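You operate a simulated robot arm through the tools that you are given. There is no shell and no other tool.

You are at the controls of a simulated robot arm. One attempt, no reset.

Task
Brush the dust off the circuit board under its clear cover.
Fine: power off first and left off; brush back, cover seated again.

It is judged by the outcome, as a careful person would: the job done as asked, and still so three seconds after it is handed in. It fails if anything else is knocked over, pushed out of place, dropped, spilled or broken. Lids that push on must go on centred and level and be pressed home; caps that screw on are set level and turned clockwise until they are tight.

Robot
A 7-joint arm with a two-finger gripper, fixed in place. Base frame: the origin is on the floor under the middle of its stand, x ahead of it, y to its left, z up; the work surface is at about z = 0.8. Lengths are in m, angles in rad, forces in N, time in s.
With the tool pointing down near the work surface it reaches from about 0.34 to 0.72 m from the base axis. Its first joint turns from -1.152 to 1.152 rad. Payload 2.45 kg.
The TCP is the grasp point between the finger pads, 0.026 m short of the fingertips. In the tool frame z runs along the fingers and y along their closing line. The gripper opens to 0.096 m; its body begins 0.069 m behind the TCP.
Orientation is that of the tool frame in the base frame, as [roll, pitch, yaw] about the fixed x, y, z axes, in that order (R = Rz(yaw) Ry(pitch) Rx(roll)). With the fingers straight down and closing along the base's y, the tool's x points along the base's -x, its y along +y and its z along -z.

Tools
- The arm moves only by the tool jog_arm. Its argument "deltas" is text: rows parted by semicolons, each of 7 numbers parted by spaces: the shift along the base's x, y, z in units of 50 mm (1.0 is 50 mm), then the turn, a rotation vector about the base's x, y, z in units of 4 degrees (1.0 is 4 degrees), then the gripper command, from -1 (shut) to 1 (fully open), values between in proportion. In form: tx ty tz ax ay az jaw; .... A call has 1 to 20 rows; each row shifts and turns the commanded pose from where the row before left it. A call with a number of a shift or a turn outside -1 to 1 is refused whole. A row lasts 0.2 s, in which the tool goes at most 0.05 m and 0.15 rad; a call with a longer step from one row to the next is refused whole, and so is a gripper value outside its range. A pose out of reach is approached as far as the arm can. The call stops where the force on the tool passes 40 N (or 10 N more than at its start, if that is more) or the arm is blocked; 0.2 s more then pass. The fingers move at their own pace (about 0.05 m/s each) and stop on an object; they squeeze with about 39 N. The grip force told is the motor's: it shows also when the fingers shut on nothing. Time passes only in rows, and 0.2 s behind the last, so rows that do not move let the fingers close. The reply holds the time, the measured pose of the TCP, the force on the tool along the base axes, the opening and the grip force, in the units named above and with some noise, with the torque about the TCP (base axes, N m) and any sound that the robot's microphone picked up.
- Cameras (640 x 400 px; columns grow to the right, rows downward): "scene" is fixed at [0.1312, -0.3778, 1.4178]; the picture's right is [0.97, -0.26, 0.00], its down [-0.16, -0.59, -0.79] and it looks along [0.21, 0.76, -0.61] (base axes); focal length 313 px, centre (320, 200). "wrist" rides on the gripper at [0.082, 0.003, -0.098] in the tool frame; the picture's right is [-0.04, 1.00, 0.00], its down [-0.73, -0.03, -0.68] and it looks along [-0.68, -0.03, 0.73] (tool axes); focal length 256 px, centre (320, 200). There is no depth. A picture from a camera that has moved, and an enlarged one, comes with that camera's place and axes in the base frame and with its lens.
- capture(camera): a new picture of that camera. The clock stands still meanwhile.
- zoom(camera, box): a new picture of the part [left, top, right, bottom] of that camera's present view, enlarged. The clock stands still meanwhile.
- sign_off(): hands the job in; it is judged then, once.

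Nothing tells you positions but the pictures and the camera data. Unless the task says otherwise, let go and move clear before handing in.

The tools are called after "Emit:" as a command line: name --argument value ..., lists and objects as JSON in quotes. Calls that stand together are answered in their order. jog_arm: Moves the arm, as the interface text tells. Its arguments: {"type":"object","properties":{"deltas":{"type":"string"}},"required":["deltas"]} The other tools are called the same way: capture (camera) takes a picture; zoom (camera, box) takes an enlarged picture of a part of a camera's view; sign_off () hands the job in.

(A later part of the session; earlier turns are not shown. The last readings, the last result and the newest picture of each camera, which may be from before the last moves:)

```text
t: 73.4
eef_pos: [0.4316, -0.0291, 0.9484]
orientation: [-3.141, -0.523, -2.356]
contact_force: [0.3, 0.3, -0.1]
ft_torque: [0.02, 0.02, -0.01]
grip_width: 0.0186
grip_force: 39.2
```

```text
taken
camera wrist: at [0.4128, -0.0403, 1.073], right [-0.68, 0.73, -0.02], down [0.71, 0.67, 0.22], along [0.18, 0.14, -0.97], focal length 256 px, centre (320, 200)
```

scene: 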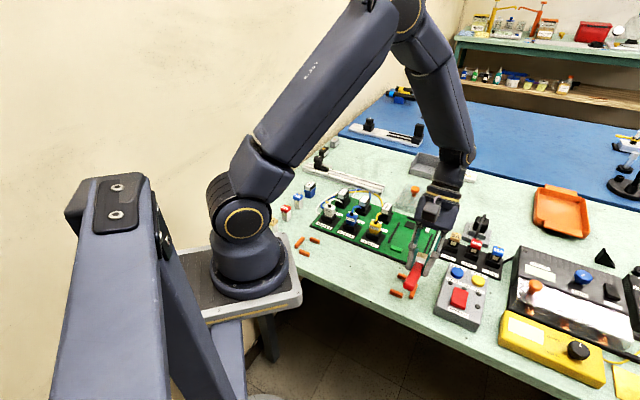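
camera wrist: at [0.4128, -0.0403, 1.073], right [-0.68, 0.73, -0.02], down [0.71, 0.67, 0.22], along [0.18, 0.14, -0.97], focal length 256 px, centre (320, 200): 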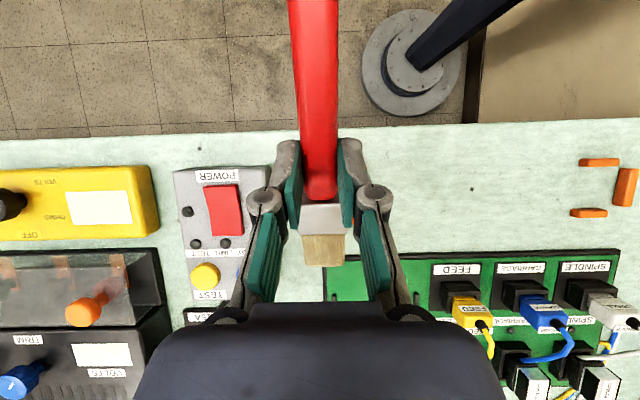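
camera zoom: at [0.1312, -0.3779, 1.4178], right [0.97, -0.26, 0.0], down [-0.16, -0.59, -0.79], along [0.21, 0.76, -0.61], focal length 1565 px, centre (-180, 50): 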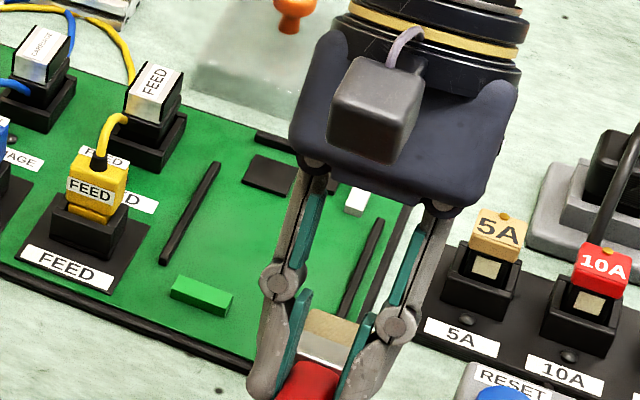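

The dust looks gone. Now I'll return the brush: undo most of the tilt (leaving about 4° to cancel the small slip in the grip) and turn it back parallel to the bench edge.

Emit:
jog_arm --deltas "0 0 0 0.707 -0.707 0 -1;0 0 0 0.707 -0.707 0 -1;0 0 0 0.707 -0.707 0 -1;0 0 0 0.707 -0.707 0 -1;0 0 0 0.707 -0.707 0 -1;0 0 0 0.707 -0.707 0 -1;0 0 0 0.3535 -0.3535 0 -1;0 0 0 0 0 -1 -1;0 0 0 0 0 -1 -1;0 0 0 0 0 -1 -1;0 0 0 0 0 -1 -1;0 0 0 0 0 -1 -1;0 0 0 0 0 -1 -1;0 0 0 0 0 -1 -1;0 0 0 0 0 -1 -1;0 0 0 0 0 -1 -1;0 0 0 0 0 -1 -1;0 0 0 0 0 -1 -1;0 0 0 0 0 -1 -1;0 0 0 0 0 -1 -1"

Emit:
jog_arm --deltas "0 0 0 0 0 -1 -1;0 0 0 0 0 -1 -1;0 0 0 0 0 -1 -1;0 0 0 0 0 -1 -1;0 0 0 0 0 -1 -1;0 0 0 0 0 -1 -1;0 0 0 0 0 -1 -1;0 0 0 0 0 -1 -1;0 0 0 0 0 -1 -1;0 0 0 0 0 -0.5 -1;0 0 0 0 0 0 -1;0 0 0 0 0 0 -1"

Emit:
capture --camera "wrist"

Emit:
capture --camera "scene"

Emit:
zoom --camera "scene" --box '[340, 200, 480, 320]'

```text
t: 77.6
eef_pos: [0.4341, -0.0281, 0.9491]
orientation: [-3.141, -0.071, 3.015]
contact_force: [0.2, 0.0, -0.3]
ft_torque: [0.01, 0.0, 0.02]
grip_width: 0.0188
grip_force: 39.2
```

```text
t: 80.2
eef_pos: [0.432, -0.0267, 0.949]
orientation: [3.141, -0.069, 2.357]
contact_force: [0.5, -0.3, 0.4]
ft_torque: [0.04, -0.03, 0.02]
grip_width: 0.019
grip_force: 38.9
```

```text
taken
camera wrist: at [0.3814, 0.0295, 1.052], right [0.74, 0.68, 0.0], down [0.53, -0.57, 0.63], along [0.42, -0.46, -0.78], focal length 256 px, centre (320, 200)
```

wrist: 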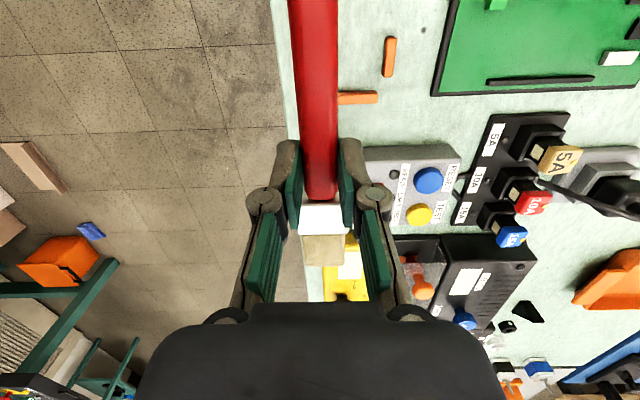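

```text
taken
```

scene: 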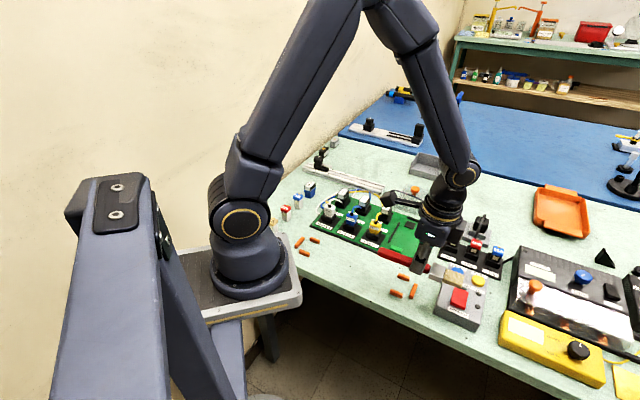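

```text
3.33 times, centred on (410, 260) of scene
camera zoom: at [0.1312, -0.3778, 1.4178], right [0.97, -0.26, 0.0], down [-0.16, -0.59, -0.79], along [0.21, 0.76, -0.61], focal length 1043 px, centre (20, 0)
```

zoom: 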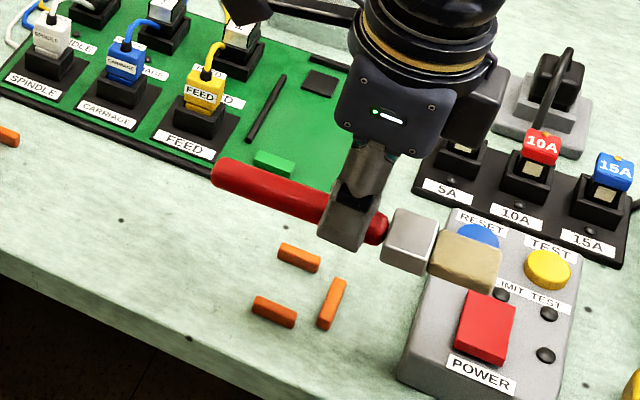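

Emit:
zoom --camera "wrist" --box '[260, 120, 400, 290]'

Emit:
zoom --camera "scene" --box '[395, 235, 455, 285]'

```text
2.35 times, centred on (330, 205) of wrist
camera zoom: at [0.3814, 0.0295, 1.052], right [0.74, 0.68, 0.0], down [0.53, -0.57, 0.63], along [0.42, -0.46, -0.78], focal length 602 px, centre (296, 188)
```

zoom: 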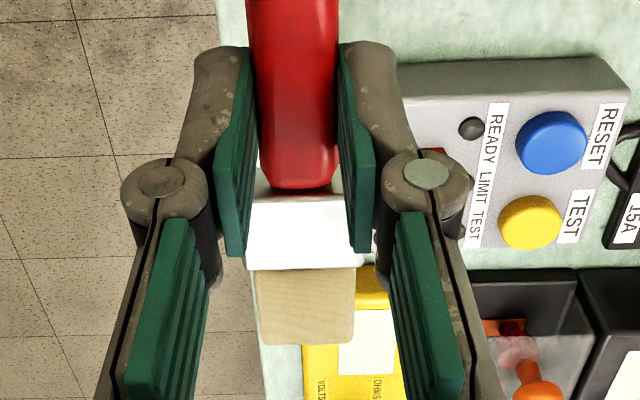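

```text
8.00 times, centred on (425, 260) of scene
camera zoom: at [0.1312, -0.3778, 1.4178], right [0.97, -0.26, 0.0], down [-0.16, -0.59, -0.79], along [0.21, 0.76, -0.61], focal length 2504 px, centre (-520, -280)
```

zoom: 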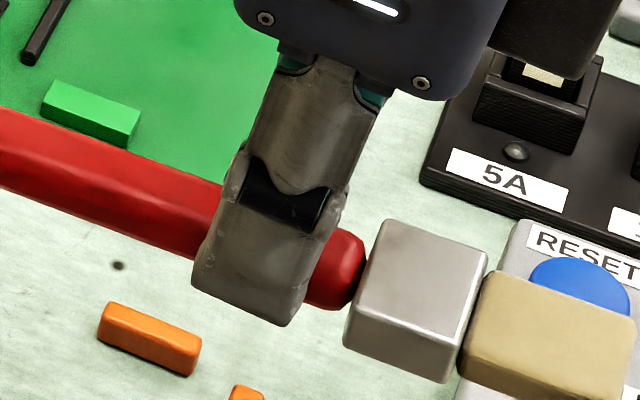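

The bristle end sits about 5.6° up relative to the tool, so I'll trim the tilt slightly to lay the brush flat, then carry it back over its marked place.

Emit:
jog_arm --deltas "-0.301 0.48 0 0.283 0.283 0 -1;-0.301 0.48 -0.2 0 0 0 -1;-0.301 0.48 -0.2 0 0 0 -1;-0.301 0.48 -0.3 0 0 0 -1;-0.301 0.478 -0.3 0 0 0 -1;0 0 -0.2 0 0 0 -1;0 0 -0.2 0 0 0 -1;0 0 0 0 0 0 -1;0 0 0 0 0 0 -1"

Emit:
capture --camera "wrist"

Emit:
zoom --camera "scene" --box '[290, 200, 430, 310]'

```text
t: 82.2
eef_pos: [0.3594, 0.0905, 0.8785]
orientation: [3.141, -0.097, 2.358]
contact_force: [-0.2, -0.2, -0.9]
ft_torque: [0.03, 0.02, 0.01]
grip_width: 0.0188
grip_force: 39.2
```

```text
taken
camera wrist: at [0.3094, 0.1451, 0.9831], right [0.73, 0.68, 0.0], down [0.54, -0.58, 0.6], along [0.41, -0.45, -0.8], focal length 256 px, centre (320, 200)
```

wrist: 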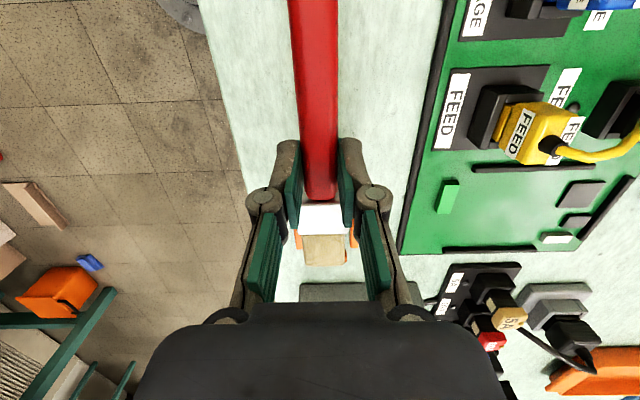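

```text
3.64 times, centred on (360, 255) of scene
camera zoom: at [0.1312, -0.3778, 1.4178], right [0.97, -0.26, 0.0], down [-0.16, -0.59, -0.79], along [0.21, 0.76, -0.61], focal length 1138 px, centre (174, 0)
```

zoom: 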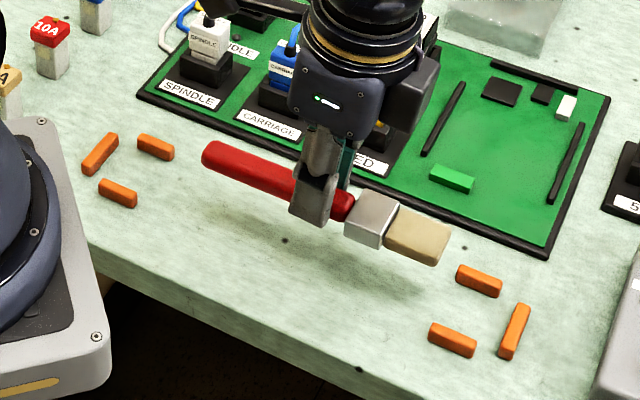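

The board now looks clean and the brush is level over its place. I'll lower it gently.

Emit:
jog_arm --deltas "0.02 0.06 -0.3 0 0 0 -1;0 0 -0.3 0 0 0 -1;0 0 -0.2 0 0 0 -1;0 0 -0.06 0 0 0 -1;0 0 0 0 0 0 -1"

Emit:
zoom --camera "scene" --box '[310, 220, 430, 310]'

Emit:
zoom --camera "scene" --box '[380, 195, 450, 270]'

```text
t: 83.4
eef_pos: [0.3608, 0.0944, 0.8351]
orientation: [-3.142, -0.099, 2.356]
contact_force: [0.4, 0.0, -0.9]
ft_torque: [-0.02, -0.04, 0.01]
grip_width: 0.0188
grip_force: 38.9
```

```text
4.44 times, centred on (370, 265) of scene
camera zoom: at [0.1312, -0.3778, 1.4178], right [0.97, -0.26, 0.0], down [-0.16, -0.59, -0.79], along [0.21, 0.76, -0.61], focal length 1391 px, centre (98, -89)
```

zoom: 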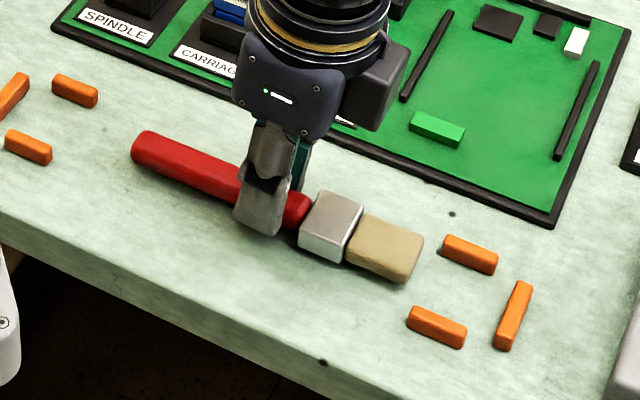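

```text
5.33 times, centred on (415, 232) of scene
camera zoom: at [0.1312, -0.3778, 1.4178], right [0.97, -0.26, 0.0], down [-0.16, -0.59, -0.79], along [0.21, 0.76, -0.61], focal length 1669 px, centre (-187, 27)
```

zoom: 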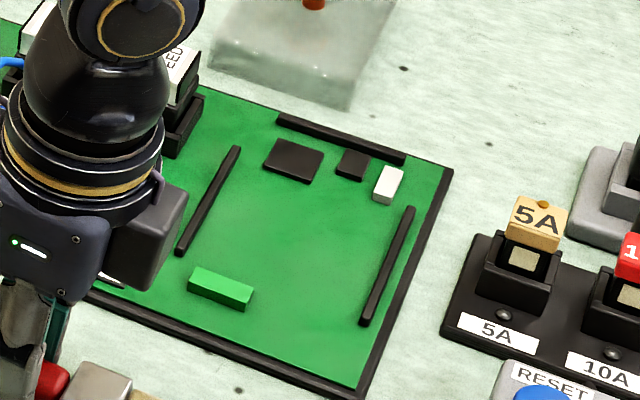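

The board is fully clean. I'll lower the last few millimetres to contact.

Emit:
jog_arm --deltas "0 0 -0.04 0 0 0 -1;0 0 -0.03 0 0 0 -1;0 0 0 0 0 0 -1"

Emit:
jog_arm --deltas "0 0 -0.02 0 0 0 -1;0 0 0 0 0 0 -1"

Emit:
jog_arm --deltas "0 0 -0.015 0 0 0 -1;0 0 0 0 0 0 -1"

```text
t: 84.2
eef_pos: [0.3613, 0.0941, 0.8324]
orientation: [-3.141, -0.098, 2.357]
contact_force: [-0.7, -0.7, 0.1]
ft_torque: [0.01, 0.01, 0.01]
grip_width: 0.0186
grip_force: 39.0
```

```text
t: 84.8
eef_pos: [0.3611, 0.0956, 0.8308]
orientation: [3.141, -0.097, 2.356]
contact_force: [-0.2, 0.0, -0.8]
ft_torque: [-0.04, 0.01, 0.02]
grip_width: 0.0187
grip_force: 38.9
```

```text
t: 85.4
eef_pos: [0.3621, 0.0965, 0.8298]
orientation: [-3.141, -0.098, 2.355]
contact_force: [-0.1, -0.2, 2.1]
ft_torque: [0.11, 0.16, 0.04]
grip_width: 0.0188
grip_force: 39.0
```

Handle end touched first very lightly; I'll tip the bristles down about 1° more, settle, and release.

Emit:
jog_arm --deltas "0 0 0 0.18 0.18 0 -1;0 0 -0.01 0 0 0 -1;0 0 0 0 0 0 -1"

Emit:
zoom --camera "scene" --box '[310, 220, 430, 310]'

```text
t: 86.2
eef_pos: [0.3606, 0.0958, 0.8291]
orientation: [3.139, -0.114, 2.356]
contact_force: [1.8, -5.5, 14.5]
ft_torque: [-0.67, -0.57, -0.11]
grip_width: 0.0189
grip_force: 38.7
```

```text
4.44 times, centred on (370, 265) of scene
camera zoom: at [0.131, -0.378, 1.4178], right [0.97, -0.26, 0.0], down [-0.16, -0.59, -0.79], along [0.21, 0.76, -0.61], focal length 1391 px, centre (98, -89)
```

zoom: 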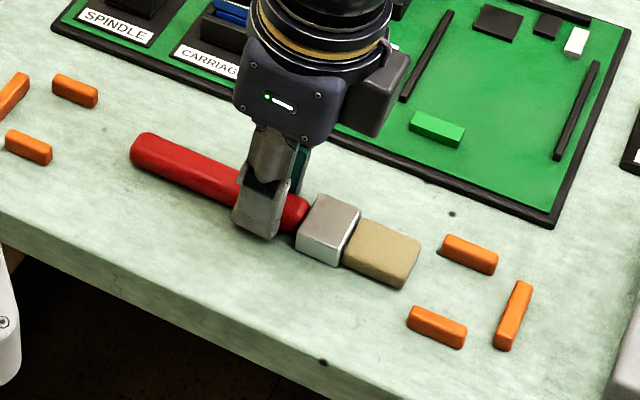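

Emit:
jog_arm --deltas "0 0 0.01 -0.1 -0.1 0 -1;0 0 0 0 0 0 -1;0 0 0 0 0 0 0.1;0 0 0 0 0 0 0.1;0 0 0 0 0 0 0.1;0 0 0 0 0 0 0.1"

Emit:
jog_arm --deltas "0 0 0.1 0 0 0 0.1;0 0 0.4 0 0 0 0.1;0 0 0.8 0 0 0 0.1;0 0 0 0 0 0 0.1"

Emit:
capture --camera "wrist"

Emit:
zoom --camera "scene" --box '[290, 220, 430, 310]'

```text
t: 87.6
eef_pos: [0.3601, 0.0957, 0.8315]
orientation: [3.141, -0.106, 2.356]
contact_force: [0.0, -0.8, -0.7]
ft_torque: [-0.02, -0.01, 0.02]
grip_width: 0.0528
grip_force: 0.0
```

```text
t: 88.6
eef_pos: [0.3593, 0.0954, 0.8952]
orientation: [3.141, -0.107, 2.356]
contact_force: [-0.1, 0.1, 0.7]
ft_torque: [0.0, 0.01, 0.02]
grip_width: 0.0527
grip_force: 0.0
```

```text
taken
camera wrist: at [0.3104, 0.1488, 1.0001], right [0.73, 0.68, 0.0], down [0.55, -0.59, 0.6], along [0.4, -0.44, -0.8], focal length 256 px, centre (320, 200)
```

wrist: 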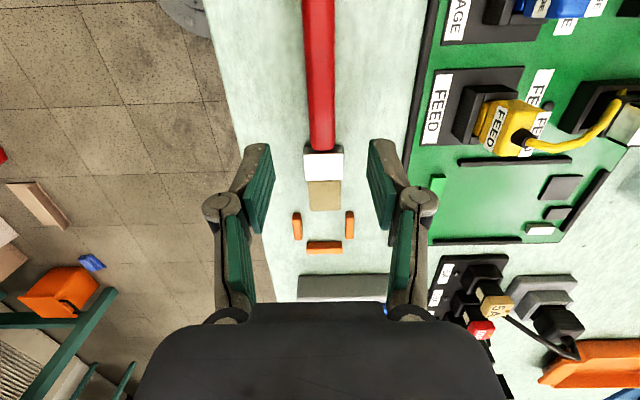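

```text
4.44 times, centred on (360, 265) of scene
camera zoom: at [0.1312, -0.3778, 1.4178], right [0.97, -0.26, 0.0], down [-0.16, -0.59, -0.79], along [0.21, 0.76, -0.61], focal length 1391 px, centre (142, -89)
```

zoom: 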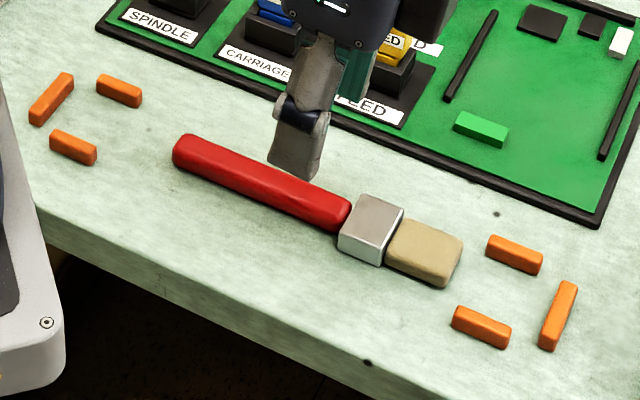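

The brush is back in its place. I'll straighten the tool and go to the cover.

Emit:
jog_arm --deltas "0.3 0.24 0.5 -0.535 -0.535 0 0.1;0.3 0.24 0.5 -0.535 -0.535 0 1;0.6662 0.53 0 0 0 0 1;0.6662 0.53 0 0 0 0 1;0.6662 0.53 0 0 0 0 1;0.6662 0.53 0 0 0 0 1;0.6662 0.53 0 0 0 0 1;0.6662 0.53 0 0 0 0 1;0.6662 0.53 0 0 0 0 1;0 0 0 0 0 0 1;0 0 0 0 0 0 1"

Emit:
capture --camera "wrist"

Emit:
capture --camera "scene"

```text
t: 91.0
eef_pos: [0.6203, 0.3071, 0.943]
orientation: [-3.141, 0.0, 2.358]
contact_force: [0.2, -0.5, 0.1]
ft_torque: [0.0, 0.02, -0.01]
grip_width: 0.0958
grip_force: 0.1
```

```text
taken
camera wrist: at [0.5644, 0.3677, 1.0394], right [0.73, 0.68, 0.0], down [0.5, -0.54, 0.68], along [0.46, -0.5, -0.73], focal length 256 px, centre (320, 200)
```

wrist: 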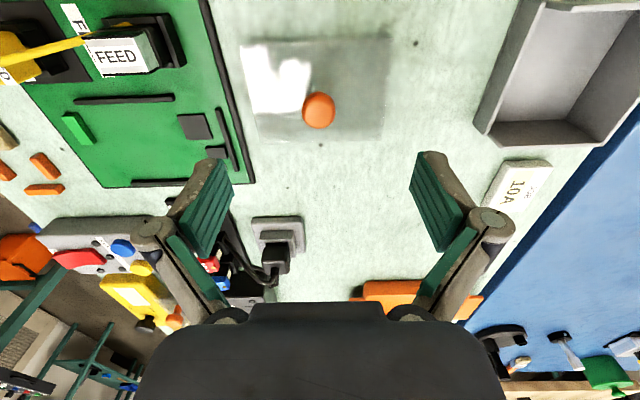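

```text
taken
```

scene: 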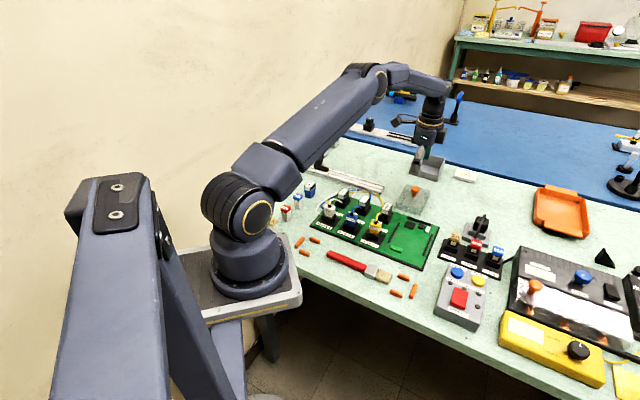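

Emit:
jog_arm --deltas "0 0 -0.5 0 0 0 1;0 0 -0.5 0 0 0 1;0 0 -0.4 0 0 0 1;0 0 0 0 0 0 1;0 0 0 0 0 0 1"

Emit:
capture --camera "wrist"

Emit:
zoom --camera "wrist" --box '[220, 60, 420, 210]'

```text
t: 92.2
eef_pos: [0.62, 0.3071, 0.8735]
orientation: [-3.141, 0.0, 2.357]
contact_force: [-0.9, 0.7, -1.3]
ft_torque: [-0.03, 0.02, -0.01]
grip_width: 0.0962
grip_force: 0.0
```

```text
taken
camera wrist: at [0.5633, 0.3671, 0.9711], right [0.73, 0.68, 0.0], down [0.5, -0.54, 0.68], along [0.46, -0.5, -0.73], focal length 256 px, centre (320, 200)
```

wrist: 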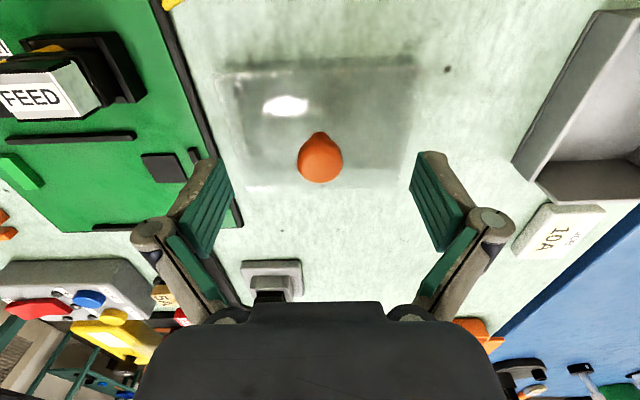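

```text
2.67 times, centred on (320, 135) of wrist
camera zoom: at [0.5633, 0.3671, 0.9711], right [0.73, 0.68, 0.0], down [0.5, -0.54, 0.68], along [0.46, -0.5, -0.73], focal length 683 px, centre (320, 373)
```

zoom: 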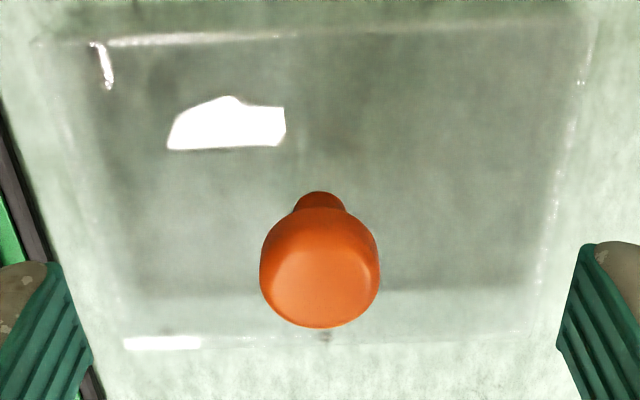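

The knob is centred across the jaws; I'll nudge 3 mm along the bench direction to reproduce the original grasp, lower, and close on it.

Emit:
jog_arm --deltas "0.044 -0.044 -0.2 0 0 0 1;0 0 -0.14 0 0 0 1;0 0 0 0 0 0 1;0 0 0 0 0 0 1"

Emit:
jog_arm --deltas "0 0 0 0 0 0 -1;0 0 0 0 0 0 -1;0 0 0 0 0 0 -1;0 0 0 0 0 0 -1;0 0 0 0 0 0 -1;0 0 0 0 0 0 -1"

Emit:
capture --camera "wrist"

```text
t: 93.2
eef_pos: [0.6243, 0.3032, 0.8586]
orientation: [3.141, 0.001, 2.357]
contact_force: [1.2, 0.1, 0.0]
ft_torque: [-0.01, 0.05, 0.01]
grip_width: 0.096
grip_force: 0.0
```

```text
t: 94.6
eef_pos: [0.6233, 0.3021, 0.8591]
orientation: [-3.141, -0.001, 2.356]
contact_force: [0.2, 0.6, 0.8]
ft_torque: [-0.02, 0.01, 0.0]
grip_width: 0.0233
grip_force: 38.6
```

```text
taken
camera wrist: at [0.5672, 0.3644, 0.956], right [0.73, 0.68, 0.0], down [0.5, -0.54, 0.68], along [0.46, -0.5, -0.73], focal length 256 px, centre (320, 200)
```

wrist: 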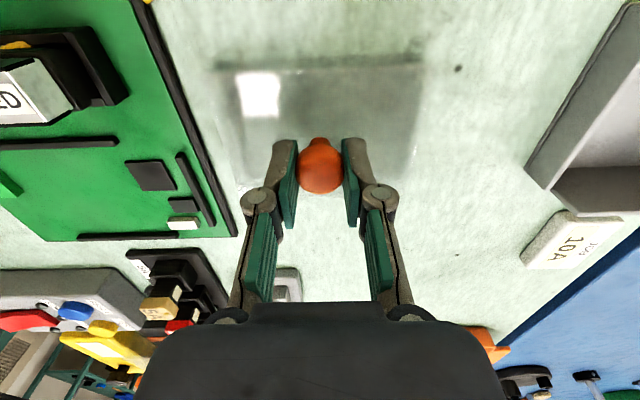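

Gripped again. I'll lift it well up and carry it back over the bay, then check alignment with the rails before lowering.

Emit:
jog_arm --deltas "0 0 0.1 0 0 0 -1;0 0 0.4 0 0 0 -1;0 0 0.8 0 0 0 -1;0 0 0.9 0 0 0 -1;-0.17 -0.28 0.2 0 0 0 -1;-0.326 -0.56 0 0 0 0 -1;-0.326 -0.56 0 0 0 0 -1;-0.326 -0.56 0 0 0 0 -1;-0.326 -0.56 0 0 0 0 -1;-0.162 -0.282 0 0 0 0 -1;0 0 0 0 0 0 -1;0 0 0 0 0 0 -1"

Emit:
capture --camera "wrist"

Emit:
zoom --camera "scene" --box '[370, 170, 470, 280]'

```text
t: 97.2
eef_pos: [0.5438, 0.1627, 0.9781]
orientation: [3.141, 0.0, 2.358]
contact_force: [0.6, 1.2, 0.1]
ft_torque: [-0.02, 0.0, 0.0]
grip_width: 0.0233
grip_force: 39.4
```

```text
taken
camera wrist: at [0.4876, 0.2242, 1.0761], right [0.73, 0.68, 0.0], down [0.5, -0.54, 0.68], along [0.46, -0.5, -0.73], focal length 256 px, centre (320, 200)
```

wrist: 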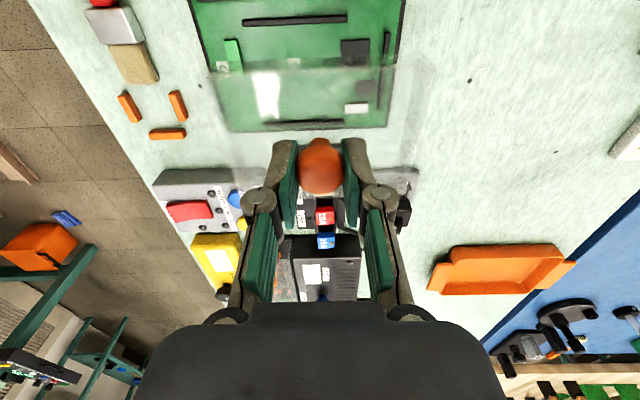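

```text
3.64 times, centred on (420, 225) of scene
camera zoom: at [0.1312, -0.3778, 1.4178], right [0.97, -0.26, 0.0], down [-0.16, -0.59, -0.79], along [0.21, 0.76, -0.61], focal length 1138 px, centre (-44, 109)
```

zoom: 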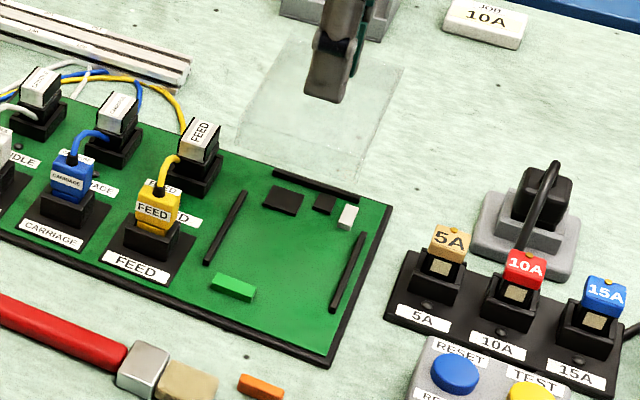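

Emit:
jog_arm --deltas "0 0 -0.6 0 0 0 -1;0 0 -0.6 0 0 0 -1;0 0 -0.4 0 0 0 -1;0 0 -0.3 0 0 0 -1;0 0 0 0 0 0 -1;0 0 0 0 0 0 -1"

Emit:
zoom --camera "wrist" --box '[180, 20, 460, 220]'

Emit:
zoom --camera "scene" --box '[380, 190, 460, 270]'

```text
t: 98.6
eef_pos: [0.5421, 0.1618, 0.884]
orientation: [3.142, -0.001, 2.357]
contact_force: [0.2, 0.1, 0.1]
ft_torque: [0.01, -0.01, 0.02]
grip_width: 0.0234
grip_force: 39.2
```

```text
2.00 times, centred on (320, 120) of wrist
camera zoom: at [0.4868, 0.2235, 0.9823], right [0.73, 0.68, 0.0], down [0.5, -0.54, 0.68], along [0.46, -0.5, -0.73], focal length 512 px, centre (320, 360)
```

zoom: 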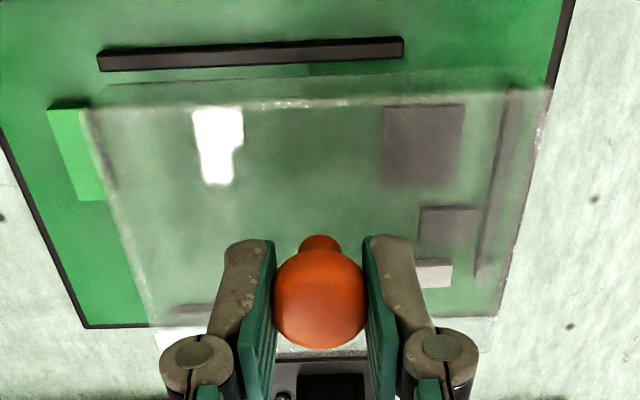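

```text
5.00 times, centred on (420, 230) of scene
camera zoom: at [0.1312, -0.3778, 1.4178], right [0.97, -0.26, 0.0], down [-0.16, -0.59, -0.79], along [0.21, 0.76, -0.61], focal length 1565 px, centre (-180, 50)
```

zoom: 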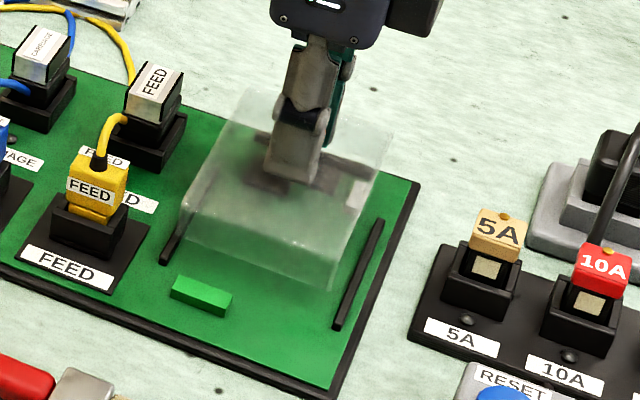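

The cover's edges are parallel to the rails and the pose matches the original grasp to within a millimetre. I'll lower it onto the board.

Emit:
jog_arm --deltas "0 0 -0.06 0 0 0 -1;0 0 -0.06 0 0 0 -1;0 0 -0.06 0 0 0 -1;0 0 0 0 0 0 -1"

Emit:
zoom --camera "wrist" --box '[180, 20, 460, 220]'

Emit:
zoom --camera "scene" --box '[390, 200, 450, 260]'

```text
t: 99.6
eef_pos: [0.5435, 0.1631, 0.8742]
orientation: [-3.141, 0.001, 2.356]
contact_force: [-0.7, -1.3, -0.5]
ft_torque: [0.0, 0.0, -0.01]
grip_width: 0.0234
grip_force: 39.0
```

```text
2.00 times, centred on (320, 120) of wrist
camera zoom: at [0.4865, 0.2255, 0.9725], right [0.73, 0.68, 0.0], down [0.5, -0.54, 0.68], along [0.46, -0.5, -0.73], focal length 512 px, centre (320, 360)
```

zoom: 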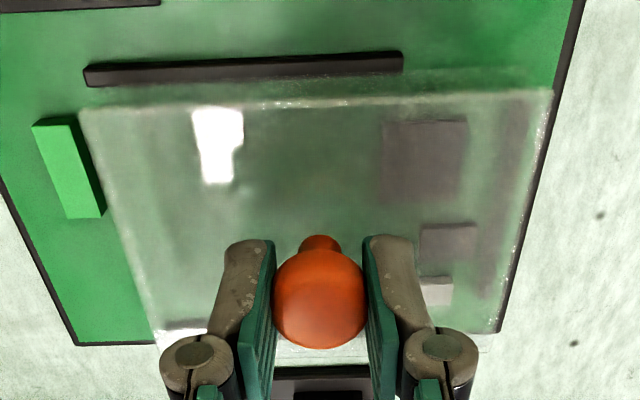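

```text
6.67 times, centred on (420, 230) of scene
camera zoom: at [0.1312, -0.3778, 1.4178], right [0.97, -0.26, 0.0], down [-0.16, -0.59, -0.79], along [0.21, 0.76, -0.61], focal length 2087 px, centre (-347, 0)
```

zoom: 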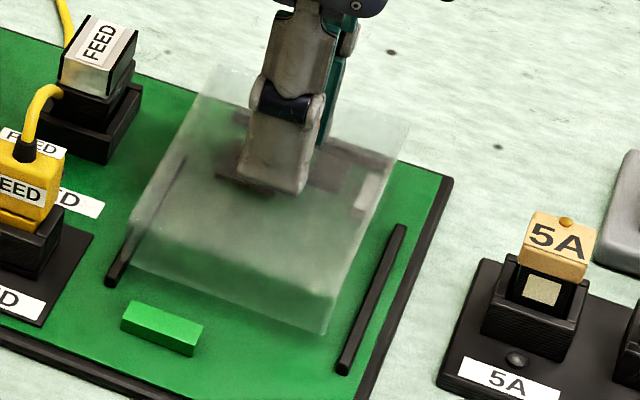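

Emit:
jog_arm --deltas "0 0 -0.03 0 0 0 -1;0 0 -0.03 0 0 0 -1;0 0 0 0 0 0 -1"

Emit:
jog_arm --deltas "0 0 -0.02 0 0 0 -1;0 0 0 0 0 0 -1"

Emit:
jog_arm --deltas "0 0 -0.02 0 0 0 -1;0 0 0 0 0 0 -1"

```text
t: 100.4
eef_pos: [0.5429, 0.1631, 0.8729]
orientation: [3.14, 0.0, 2.357]
contact_force: [-0.5, 0.6, 5.5]
ft_torque: [0.21, 0.23, -0.02]
grip_width: 0.0237
grip_force: 39.3
```

```text
t: 101.0
eef_pos: [0.5428, 0.1637, 0.8723]
orientation: [3.141, 0.001, 2.355]
contact_force: [-2.9, -0.2, 18.4]
ft_torque: [0.61, 0.7, 0.04]
grip_width: 0.0236
grip_force: 38.8
```

```text
t: 101.6
eef_pos: [0.5427, 0.163, 0.8717]
orientation: [3.138, 0.002, 2.356]
contact_force: [1.6, -0.5, 21.0]
ft_torque: [0.64, 0.62, 0.01]
grip_width: 0.0235
grip_force: 39.0
```

Contact came early with the load on the left edge, so the cover is catching the left rail. I'll lift a few millimetres and look.

Emit:
jog_arm --deltas "0 0 0.06 0 0 0 -1;0 0 0.06 0 0 0 -1;0 0 0 0 0 0 -1"

Emit:
zoom --camera "wrist" --box '[200, 30, 320, 120]'

Emit:
zoom --camera "wrist" --box '[320, 30, 440, 120]'

Emit:
zoom --camera "scene" --box '[385, 205, 445, 265]'

```text
t: 102.4
eef_pos: [0.5432, 0.1635, 0.8751]
orientation: [-3.14, -0.001, 2.356]
contact_force: [-0.3, 1.0, -0.1]
ft_torque: [-0.01, 0.01, 0.0]
grip_width: 0.0236
grip_force: 38.9
```

```text
4.44 times, centred on (260, 75) of wrist
camera zoom: at [0.4862, 0.2242, 0.9728], right [0.73, 0.68, 0.0], down [0.5, -0.54, 0.68], along [0.46, -0.5, -0.73], focal length 1138 px, centre (587, 756)
```

zoom: 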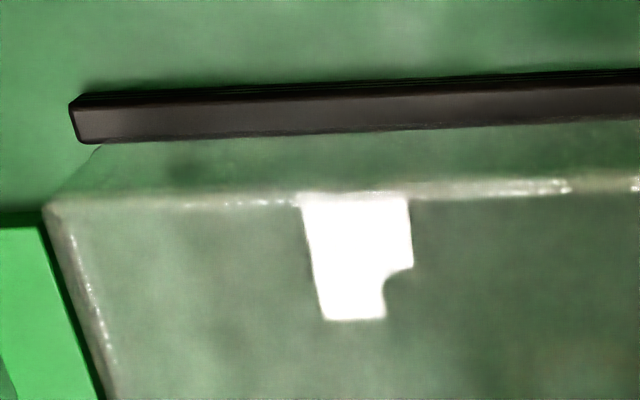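

```text
4.44 times, centred on (380, 75) of wrist
camera zoom: at [0.4862, 0.2242, 0.9728], right [0.73, 0.68, 0.0], down [0.5, -0.54, 0.68], along [0.46, -0.5, -0.73], focal length 1138 px, centre (53, 756)
```

zoom: 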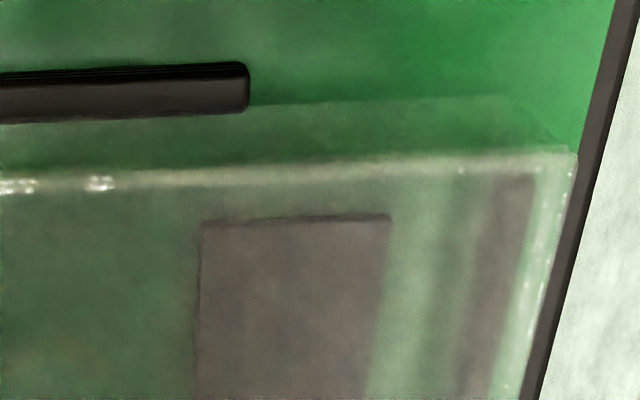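

```text
6.67 times, centred on (415, 235) of scene
camera zoom: at [0.1312, -0.3778, 1.4178], right [0.97, -0.26, 0.0], down [-0.16, -0.59, -0.79], along [0.21, 0.76, -0.61], focal length 2087 px, centre (-313, -33)
```

zoom: 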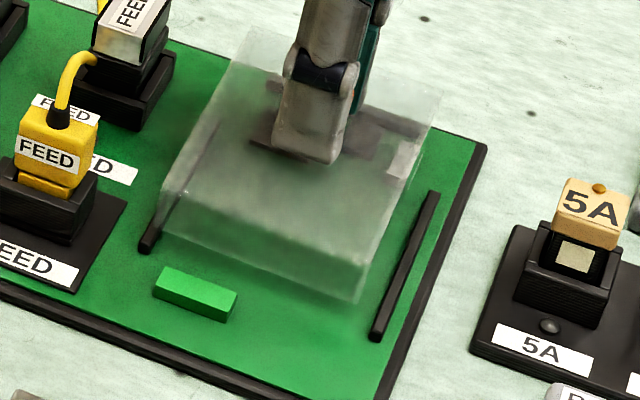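

The cover is roughly 3 mm too far toward the left rail but parallel to it. I'll shift it 3 mm to the right and lower again.

Emit:
jog_arm --deltas "0.042 -0.042 0 0 0 0 -1;0 0 -0.04 0 0 0 -1;0 0 -0.03 0 0 0 -1;0 0 0 0 0 0 -1"

Emit:
jog_arm --deltas "0 0 -0.03 0 0 0 -1;0 0 0 0 0 0 -1"

Emit:
jog_arm --deltas "0 0 -0.02 0 0 0 -1;0 0 0 0 0 0 -1"

```text
t: 103.4
eef_pos: [0.545, 0.1611, 0.8715]
orientation: [-3.14, 0.001, 2.357]
contact_force: [-1.3, 0.2, -0.8]
ft_torque: [0.01, 0.01, 0.0]
grip_width: 0.0237
grip_force: 39.5
```

```text
t: 104.0
eef_pos: [0.5454, 0.1609, 0.87]
orientation: [-3.141, 0.0, 2.356]
contact_force: [0.2, 0.4, -0.7]
ft_torque: [-0.01, 0.02, 0.0]
grip_width: 0.0232
grip_force: 38.6
```

```text
t: 104.6
eef_pos: [0.5461, 0.1616, 0.8695]
orientation: [-3.141, 0.0, 2.358]
contact_force: [-0.5, -0.1, -0.2]
ft_torque: [0.02, -0.02, -0.02]
grip_width: 0.0235
grip_force: 38.6
```

Emit:
jog_arm --deltas "0 0 -0.02 0 0 0 -1;0 0 0 0 0 0 -1"

Emit:
jog_arm --deltas "0 0 -0.02 0 0 0 -1;0 0 0 0 0 0 -1"

Emit:
zoom --camera "scene" --box '[385, 205, 445, 265]'

Emit:
zoom --camera "wrist" --box '[180, 20, 460, 220]'

```text
t: 105.2
eef_pos: [0.545, 0.1603, 0.8683]
orientation: [-3.14, 0.002, 2.356]
contact_force: [0.3, -0.6, 0.0]
ft_torque: [-0.01, 0.0, -0.01]
grip_width: 0.0234
grip_force: 39.0
```

```text
t: 105.8
eef_pos: [0.545, 0.1597, 0.8682]
orientation: [-3.141, -0.002, 2.356]
contact_force: [0.2, -0.6, -0.3]
ft_torque: [-0.01, 0.0, 0.01]
grip_width: 0.0234
grip_force: 38.9
```

```text
6.67 times, centred on (415, 235) of scene
camera zoom: at [0.1312, -0.3778, 1.4178], right [0.97, -0.26, 0.0], down [-0.16, -0.59, -0.79], along [0.21, 0.76, -0.61], focal length 2087 px, centre (-313, -33)
```

zoom: 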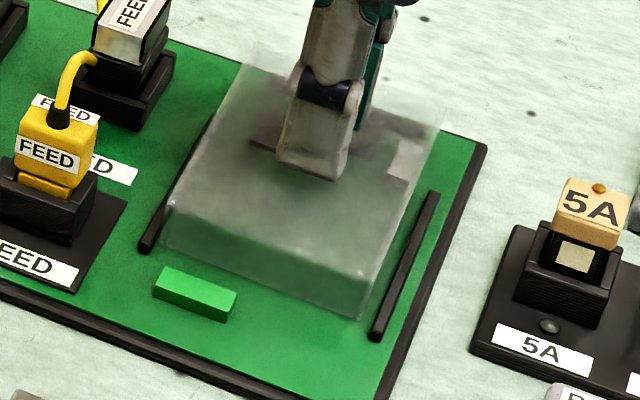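

```text
2.00 times, centred on (320, 120) of wrist
camera zoom: at [0.4885, 0.2222, 0.9647], right [0.73, 0.68, 0.0], down [0.5, -0.54, 0.68], along [0.46, -0.5, -0.73], focal length 512 px, centre (320, 360)
```

zoom: 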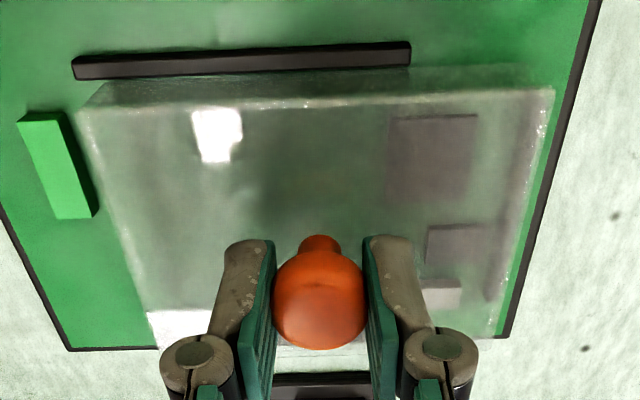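

Emit:
jog_arm --deltas "0 0 -0.02 0 0 0 -1;0 0 0 0 0 0 -1"

Emit:
jog_arm --deltas "0 0 -0.02 0 0 0 -1;0 0 0 0 0 0 -1"

Emit:
jog_arm --deltas "0 0 -0.02 0 0 0 -1;0 0 0 0 0 0 -1"

```text
t: 106.4
eef_pos: [0.5448, 0.1619, 0.8665]
orientation: [-3.141, -0.001, 2.355]
contact_force: [-0.3, 0.2, 0.1]
ft_torque: [-0.05, -0.08, 0.0]
grip_width: 0.0234
grip_force: 39.1
```

```text
t: 107.0
eef_pos: [0.5464, 0.1618, 0.8676]
orientation: [3.14, 0.002, 2.356]
contact_force: [-6.3, -1.2, 19.6]
ft_torque: [-0.48, -0.32, -0.04]
grip_width: 0.0236
grip_force: 39.5
```

```text
t: 107.6
eef_pos: [0.5449, 0.1623, 0.8645]
orientation: [3.14, -0.001, 2.357]
contact_force: [-6.7, 3.2, 28.7]
ft_torque: [0.02, 0.06, 0.01]
grip_width: 0.0235
grip_force: 39.1
```

The cover is down with the load now even (no torque). I'll relax the pressure, release the knob, rise and inspect.

Emit:
jog_arm --deltas "0 0 0.03 0 0 0 -1;0 0 0 0 0 0 -1;0 0 0 0 0 0 1;0 0 0 0 0 0 1;0 0 0 0 0 0 1;0 0 0 0 0 0 1;0 0 0 0 0 0 1"

Emit:
jog_arm --deltas "0 0 0.2 0 0 0 1;0 0 0.5 0 0 0 1;0 0 0.6 0 0 0 1;0 0 0 0 0 0 1"

Emit:
capture --camera "wrist"

Emit:
zoom --camera "wrist" --box '[200, 0, 440, 160]'

Emit:
zoom --camera "scene" --box '[380, 190, 460, 270]'

```text
t: 109.2
eef_pos: [0.545, 0.1613, 0.8661]
orientation: [3.141, 0.001, 2.356]
contact_force: [0.4, -0.4, -0.5]
ft_torque: [0.01, 0.0, -0.01]
grip_width: 0.0961
grip_force: 0.1
```

```text
t: 110.2
eef_pos: [0.5433, 0.1604, 0.9328]
orientation: [3.14, 0.0, 2.357]
contact_force: [-0.3, 1.1, -0.5]
ft_torque: [0.01, -0.01, 0.02]
grip_width: 0.0959
grip_force: 0.1
```

```text
taken
camera wrist: at [0.4868, 0.2229, 1.03], right [0.73, 0.68, 0.0], down [0.5, -0.54, 0.68], along [0.46, -0.5, -0.73], focal length 256 px, centre (320, 200)
```

wrist: 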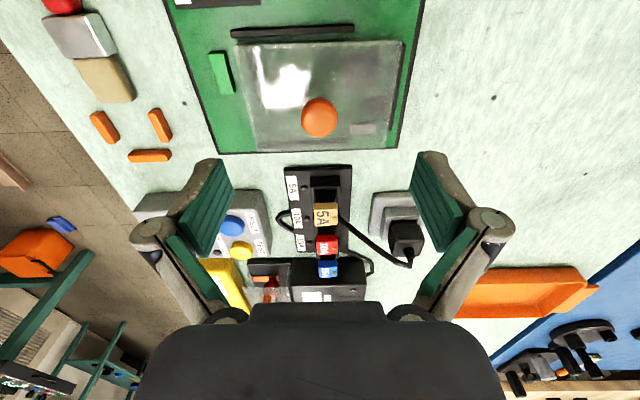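

```text
2.50 times, centred on (320, 80) of wrist
camera zoom: at [0.4868, 0.2229, 1.03], right [0.73, 0.68, 0.0], down [0.5, -0.54, 0.68], along [0.46, -0.5, -0.73], focal length 640 px, centre (320, 500)
```

zoom: 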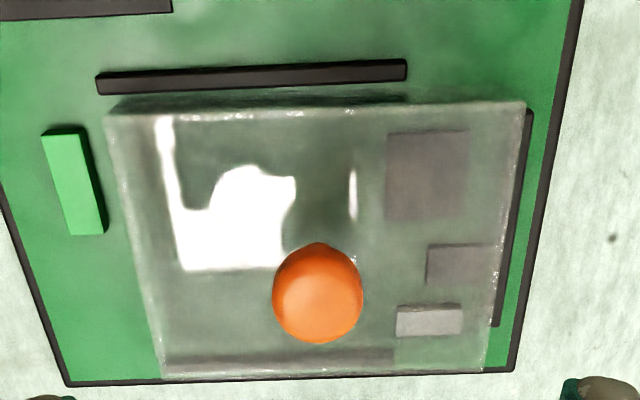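

```text
5.00 times, centred on (420, 230) of scene
camera zoom: at [0.1312, -0.3778, 1.4178], right [0.97, -0.26, 0.0], down [-0.16, -0.59, -0.79], along [0.21, 0.76, -0.61], focal length 1565 px, centre (-180, 50)
```

zoom: 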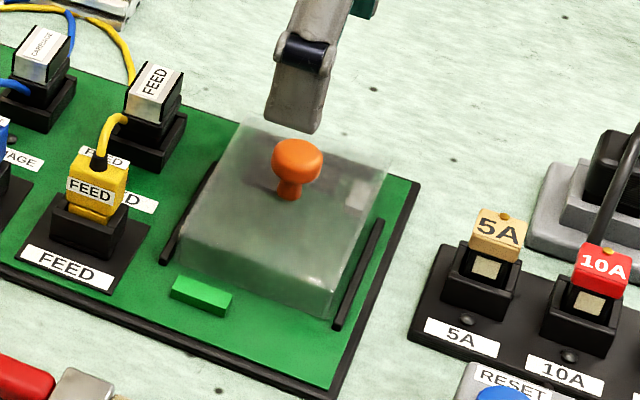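

The cover sits between the rails at the same place as originally. Now I'll shut the fingers and press straight down on the knob to seat it home.

Emit:
jog_arm --deltas "-0.026 0.026 0 0 0 0 -1;0 0 0 0 0 0 -1;0 0 0 0 0 0 -1;0 0 0 0 0 0 -1;0 0 0 0 0 0 -1;0 0 -0.3 0 0 0 -1;0 0 -0.3 0 0 0 -1;0 0 0 0 0 0 -1"

Emit:
zoom --camera "wrist" --box '[220, 40, 420, 200]'

Emit:
zoom --camera "scene" --box '[380, 190, 460, 270]'

```text
t: 112.0
eef_pos: [0.5437, 0.163, 0.9009]
orientation: [3.139, -0.001, 2.357]
contact_force: [-0.8, -0.5, 0.6]
ft_torque: [-0.03, 0.02, -0.01]
grip_width: 0.0002
grip_force: 28.5
```

```text
2.50 times, centred on (320, 120) of wrist
camera zoom: at [0.488, 0.2236, 0.9987], right [0.73, 0.68, 0.0], down [0.5, -0.54, 0.68], along [0.46, -0.5, -0.73], focal length 640 px, centre (320, 400)
```

zoom: 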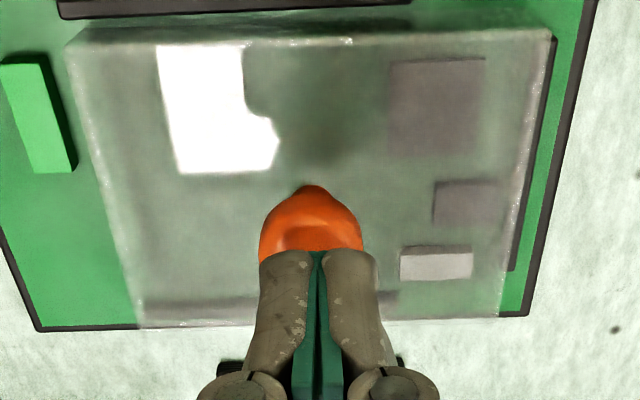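

```text
5.00 times, centred on (420, 230) of scene
camera zoom: at [0.1312, -0.3778, 1.4178], right [0.97, -0.26, 0.0], down [-0.16, -0.59, -0.79], along [0.21, 0.76, -0.61], focal length 1565 px, centre (-180, 50)
```

zoom: 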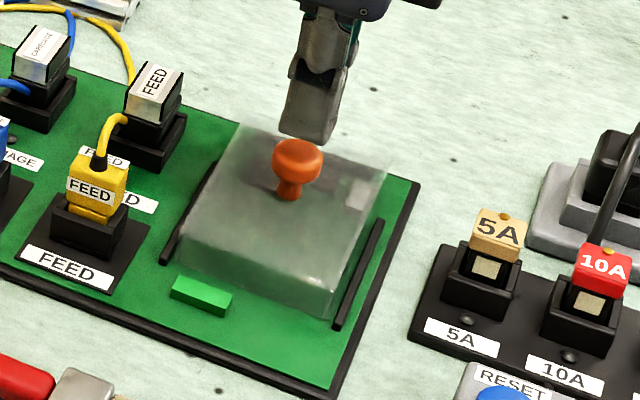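

Emit:
jog_arm --deltas "-0.05 -0.022 -0.06 0 0 0 -1;0 0 -0.06 0 0 0 -1;0 0 0 0 0 0 -1"

Emit:
jog_arm --deltas "0 0 -0.03 0 0 0 -1;0 0 0 0 0 0 -1"

Emit:
jog_arm --deltas "0 0 -0.02 0 0 0 -1;0 0 0 0 0 0 -1"

```text
t: 112.8
eef_pos: [0.5428, 0.1618, 0.8943]
orientation: [3.141, -0.002, 2.357]
contact_force: [-0.8, -0.3, 0.3]
ft_torque: [-0.03, 0.04, 0.02]
grip_width: 0.0001
grip_force: 28.2
```

```text
t: 113.4
eef_pos: [0.5426, 0.1618, 0.8937]
orientation: [-3.141, -0.001, 2.354]
contact_force: [0.8, -0.1, 0.9]
ft_torque: [0.02, 0.04, -0.01]
grip_width: 0.0
grip_force: 28.5
```

```text
t: 114.0
eef_pos: [0.5412, 0.1618, 0.893]
orientation: [-3.141, 0.002, 2.357]
contact_force: [0.6, -0.1, -0.8]
ft_torque: [0.06, 0.05, 0.02]
grip_width: 0.0
grip_force: 28.7
```

Emit:
jog_arm --deltas "0 0 -0.02 0 0 0 -1;0 0 0 0 0 0 -1"

Emit:
jog_arm --deltas "0 0 -0.02 0 0 0 -1;0 0 0 0 0 0 -1"

Emit:
jog_arm --deltas "0 0 -0.02 0 0 0 -1;0 0 0 0 0 0 -1"

```text
t: 114.6
eef_pos: [0.5425, 0.16, 0.8915]
orientation: [3.141, 0.001, 2.356]
contact_force: [-0.5, 0.0, 0.6]
ft_torque: [0.02, 0.0, -0.01]
grip_width: 0.0002
grip_force: 28.5
```

```text
t: 115.2
eef_pos: [0.542, 0.1626, 0.8911]
orientation: [-3.141, 0.0, 2.357]
contact_force: [-0.5, 0.1, -0.6]
ft_torque: [-0.03, -0.04, 0.01]
grip_width: 0.0
grip_force: 28.7
```

```text
t: 115.8
eef_pos: [0.5424, 0.1626, 0.8893]
orientation: [-3.142, -0.001, 2.356]
contact_force: [0.4, 0.0, -0.1]
ft_torque: [-0.01, -0.03, 0.01]
grip_width: 0.0001
grip_force: 28.4
```

Emit:
jog_arm --deltas "0 0 -0.02 0 0 0 -1;0 0 0 0 0 0 -1"

Emit:
jog_arm --deltas "0 0 -0.02 0 0 0 -1;0 0 0 0 0 0 -1"

Emit:
zoom --camera "scene" --box '[390, 195, 450, 255]'

```text
t: 116.4
eef_pos: [0.5408, 0.162, 0.888]
orientation: [-3.142, 0.0, 2.357]
contact_force: [-0.6, 0.4, 0.1]
ft_torque: [0.0, 0.02, 0.05]
grip_width: 0.0001
grip_force: 28.2
```

```text
t: 117.0
eef_pos: [0.542, 0.1613, 0.8875]
orientation: [3.14, 0.0, 2.358]
contact_force: [0.1, 1.7, 4.4]
ft_torque: [0.04, -0.04, -0.01]
grip_width: 0.006
grip_force: 28.2
```

```text
6.67 times, centred on (420, 225) of scene
camera zoom: at [0.1311, -0.3778, 1.4178], right [0.97, -0.26, 0.0], down [-0.16, -0.59, -0.79], along [0.21, 0.76, -0.61], focal length 2087 px, centre (-347, 33)
```

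zoom: 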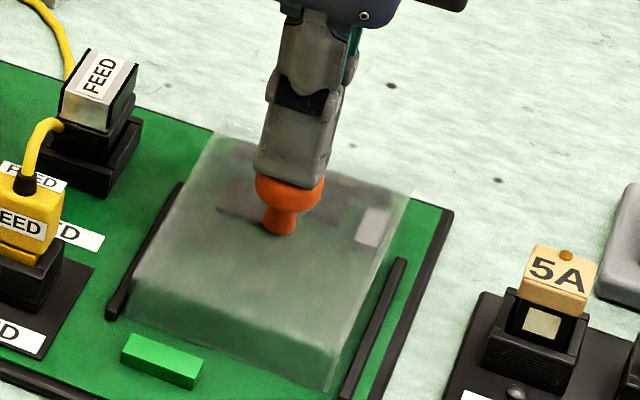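

Emit:
jog_arm --deltas "0 0 -0.02 0 0 0 -1;0 0 0 0 0 0 -1"

Emit:
jog_arm --deltas "0 0 -0.02 0 0 0 -1;0 0 0 0 0 0 -1"

```text
t: 117.6
eef_pos: [0.541, 0.1609, 0.8873]
orientation: [3.139, -0.001, 2.356]
contact_force: [-8.4, -3.2, 31.1]
ft_torque: [-0.06, 0.19, 0.0]
grip_width: 0.0057
grip_force: 27.8
```

```text
t: 118.0
eef_pos: [0.5436, 0.1627, 0.8872]
orientation: [3.137, 0.001, 2.356]
contact_force: [-1.1, 0.3, 9.8]
ft_torque: [0.01, 0.01, 0.04]
grip_width: 0.0059
grip_force: 28.9
stopped in row 2: the force on the tool passed its limit at 44 N (the readings are from after the stop); the commanded pose is now the measured one
```

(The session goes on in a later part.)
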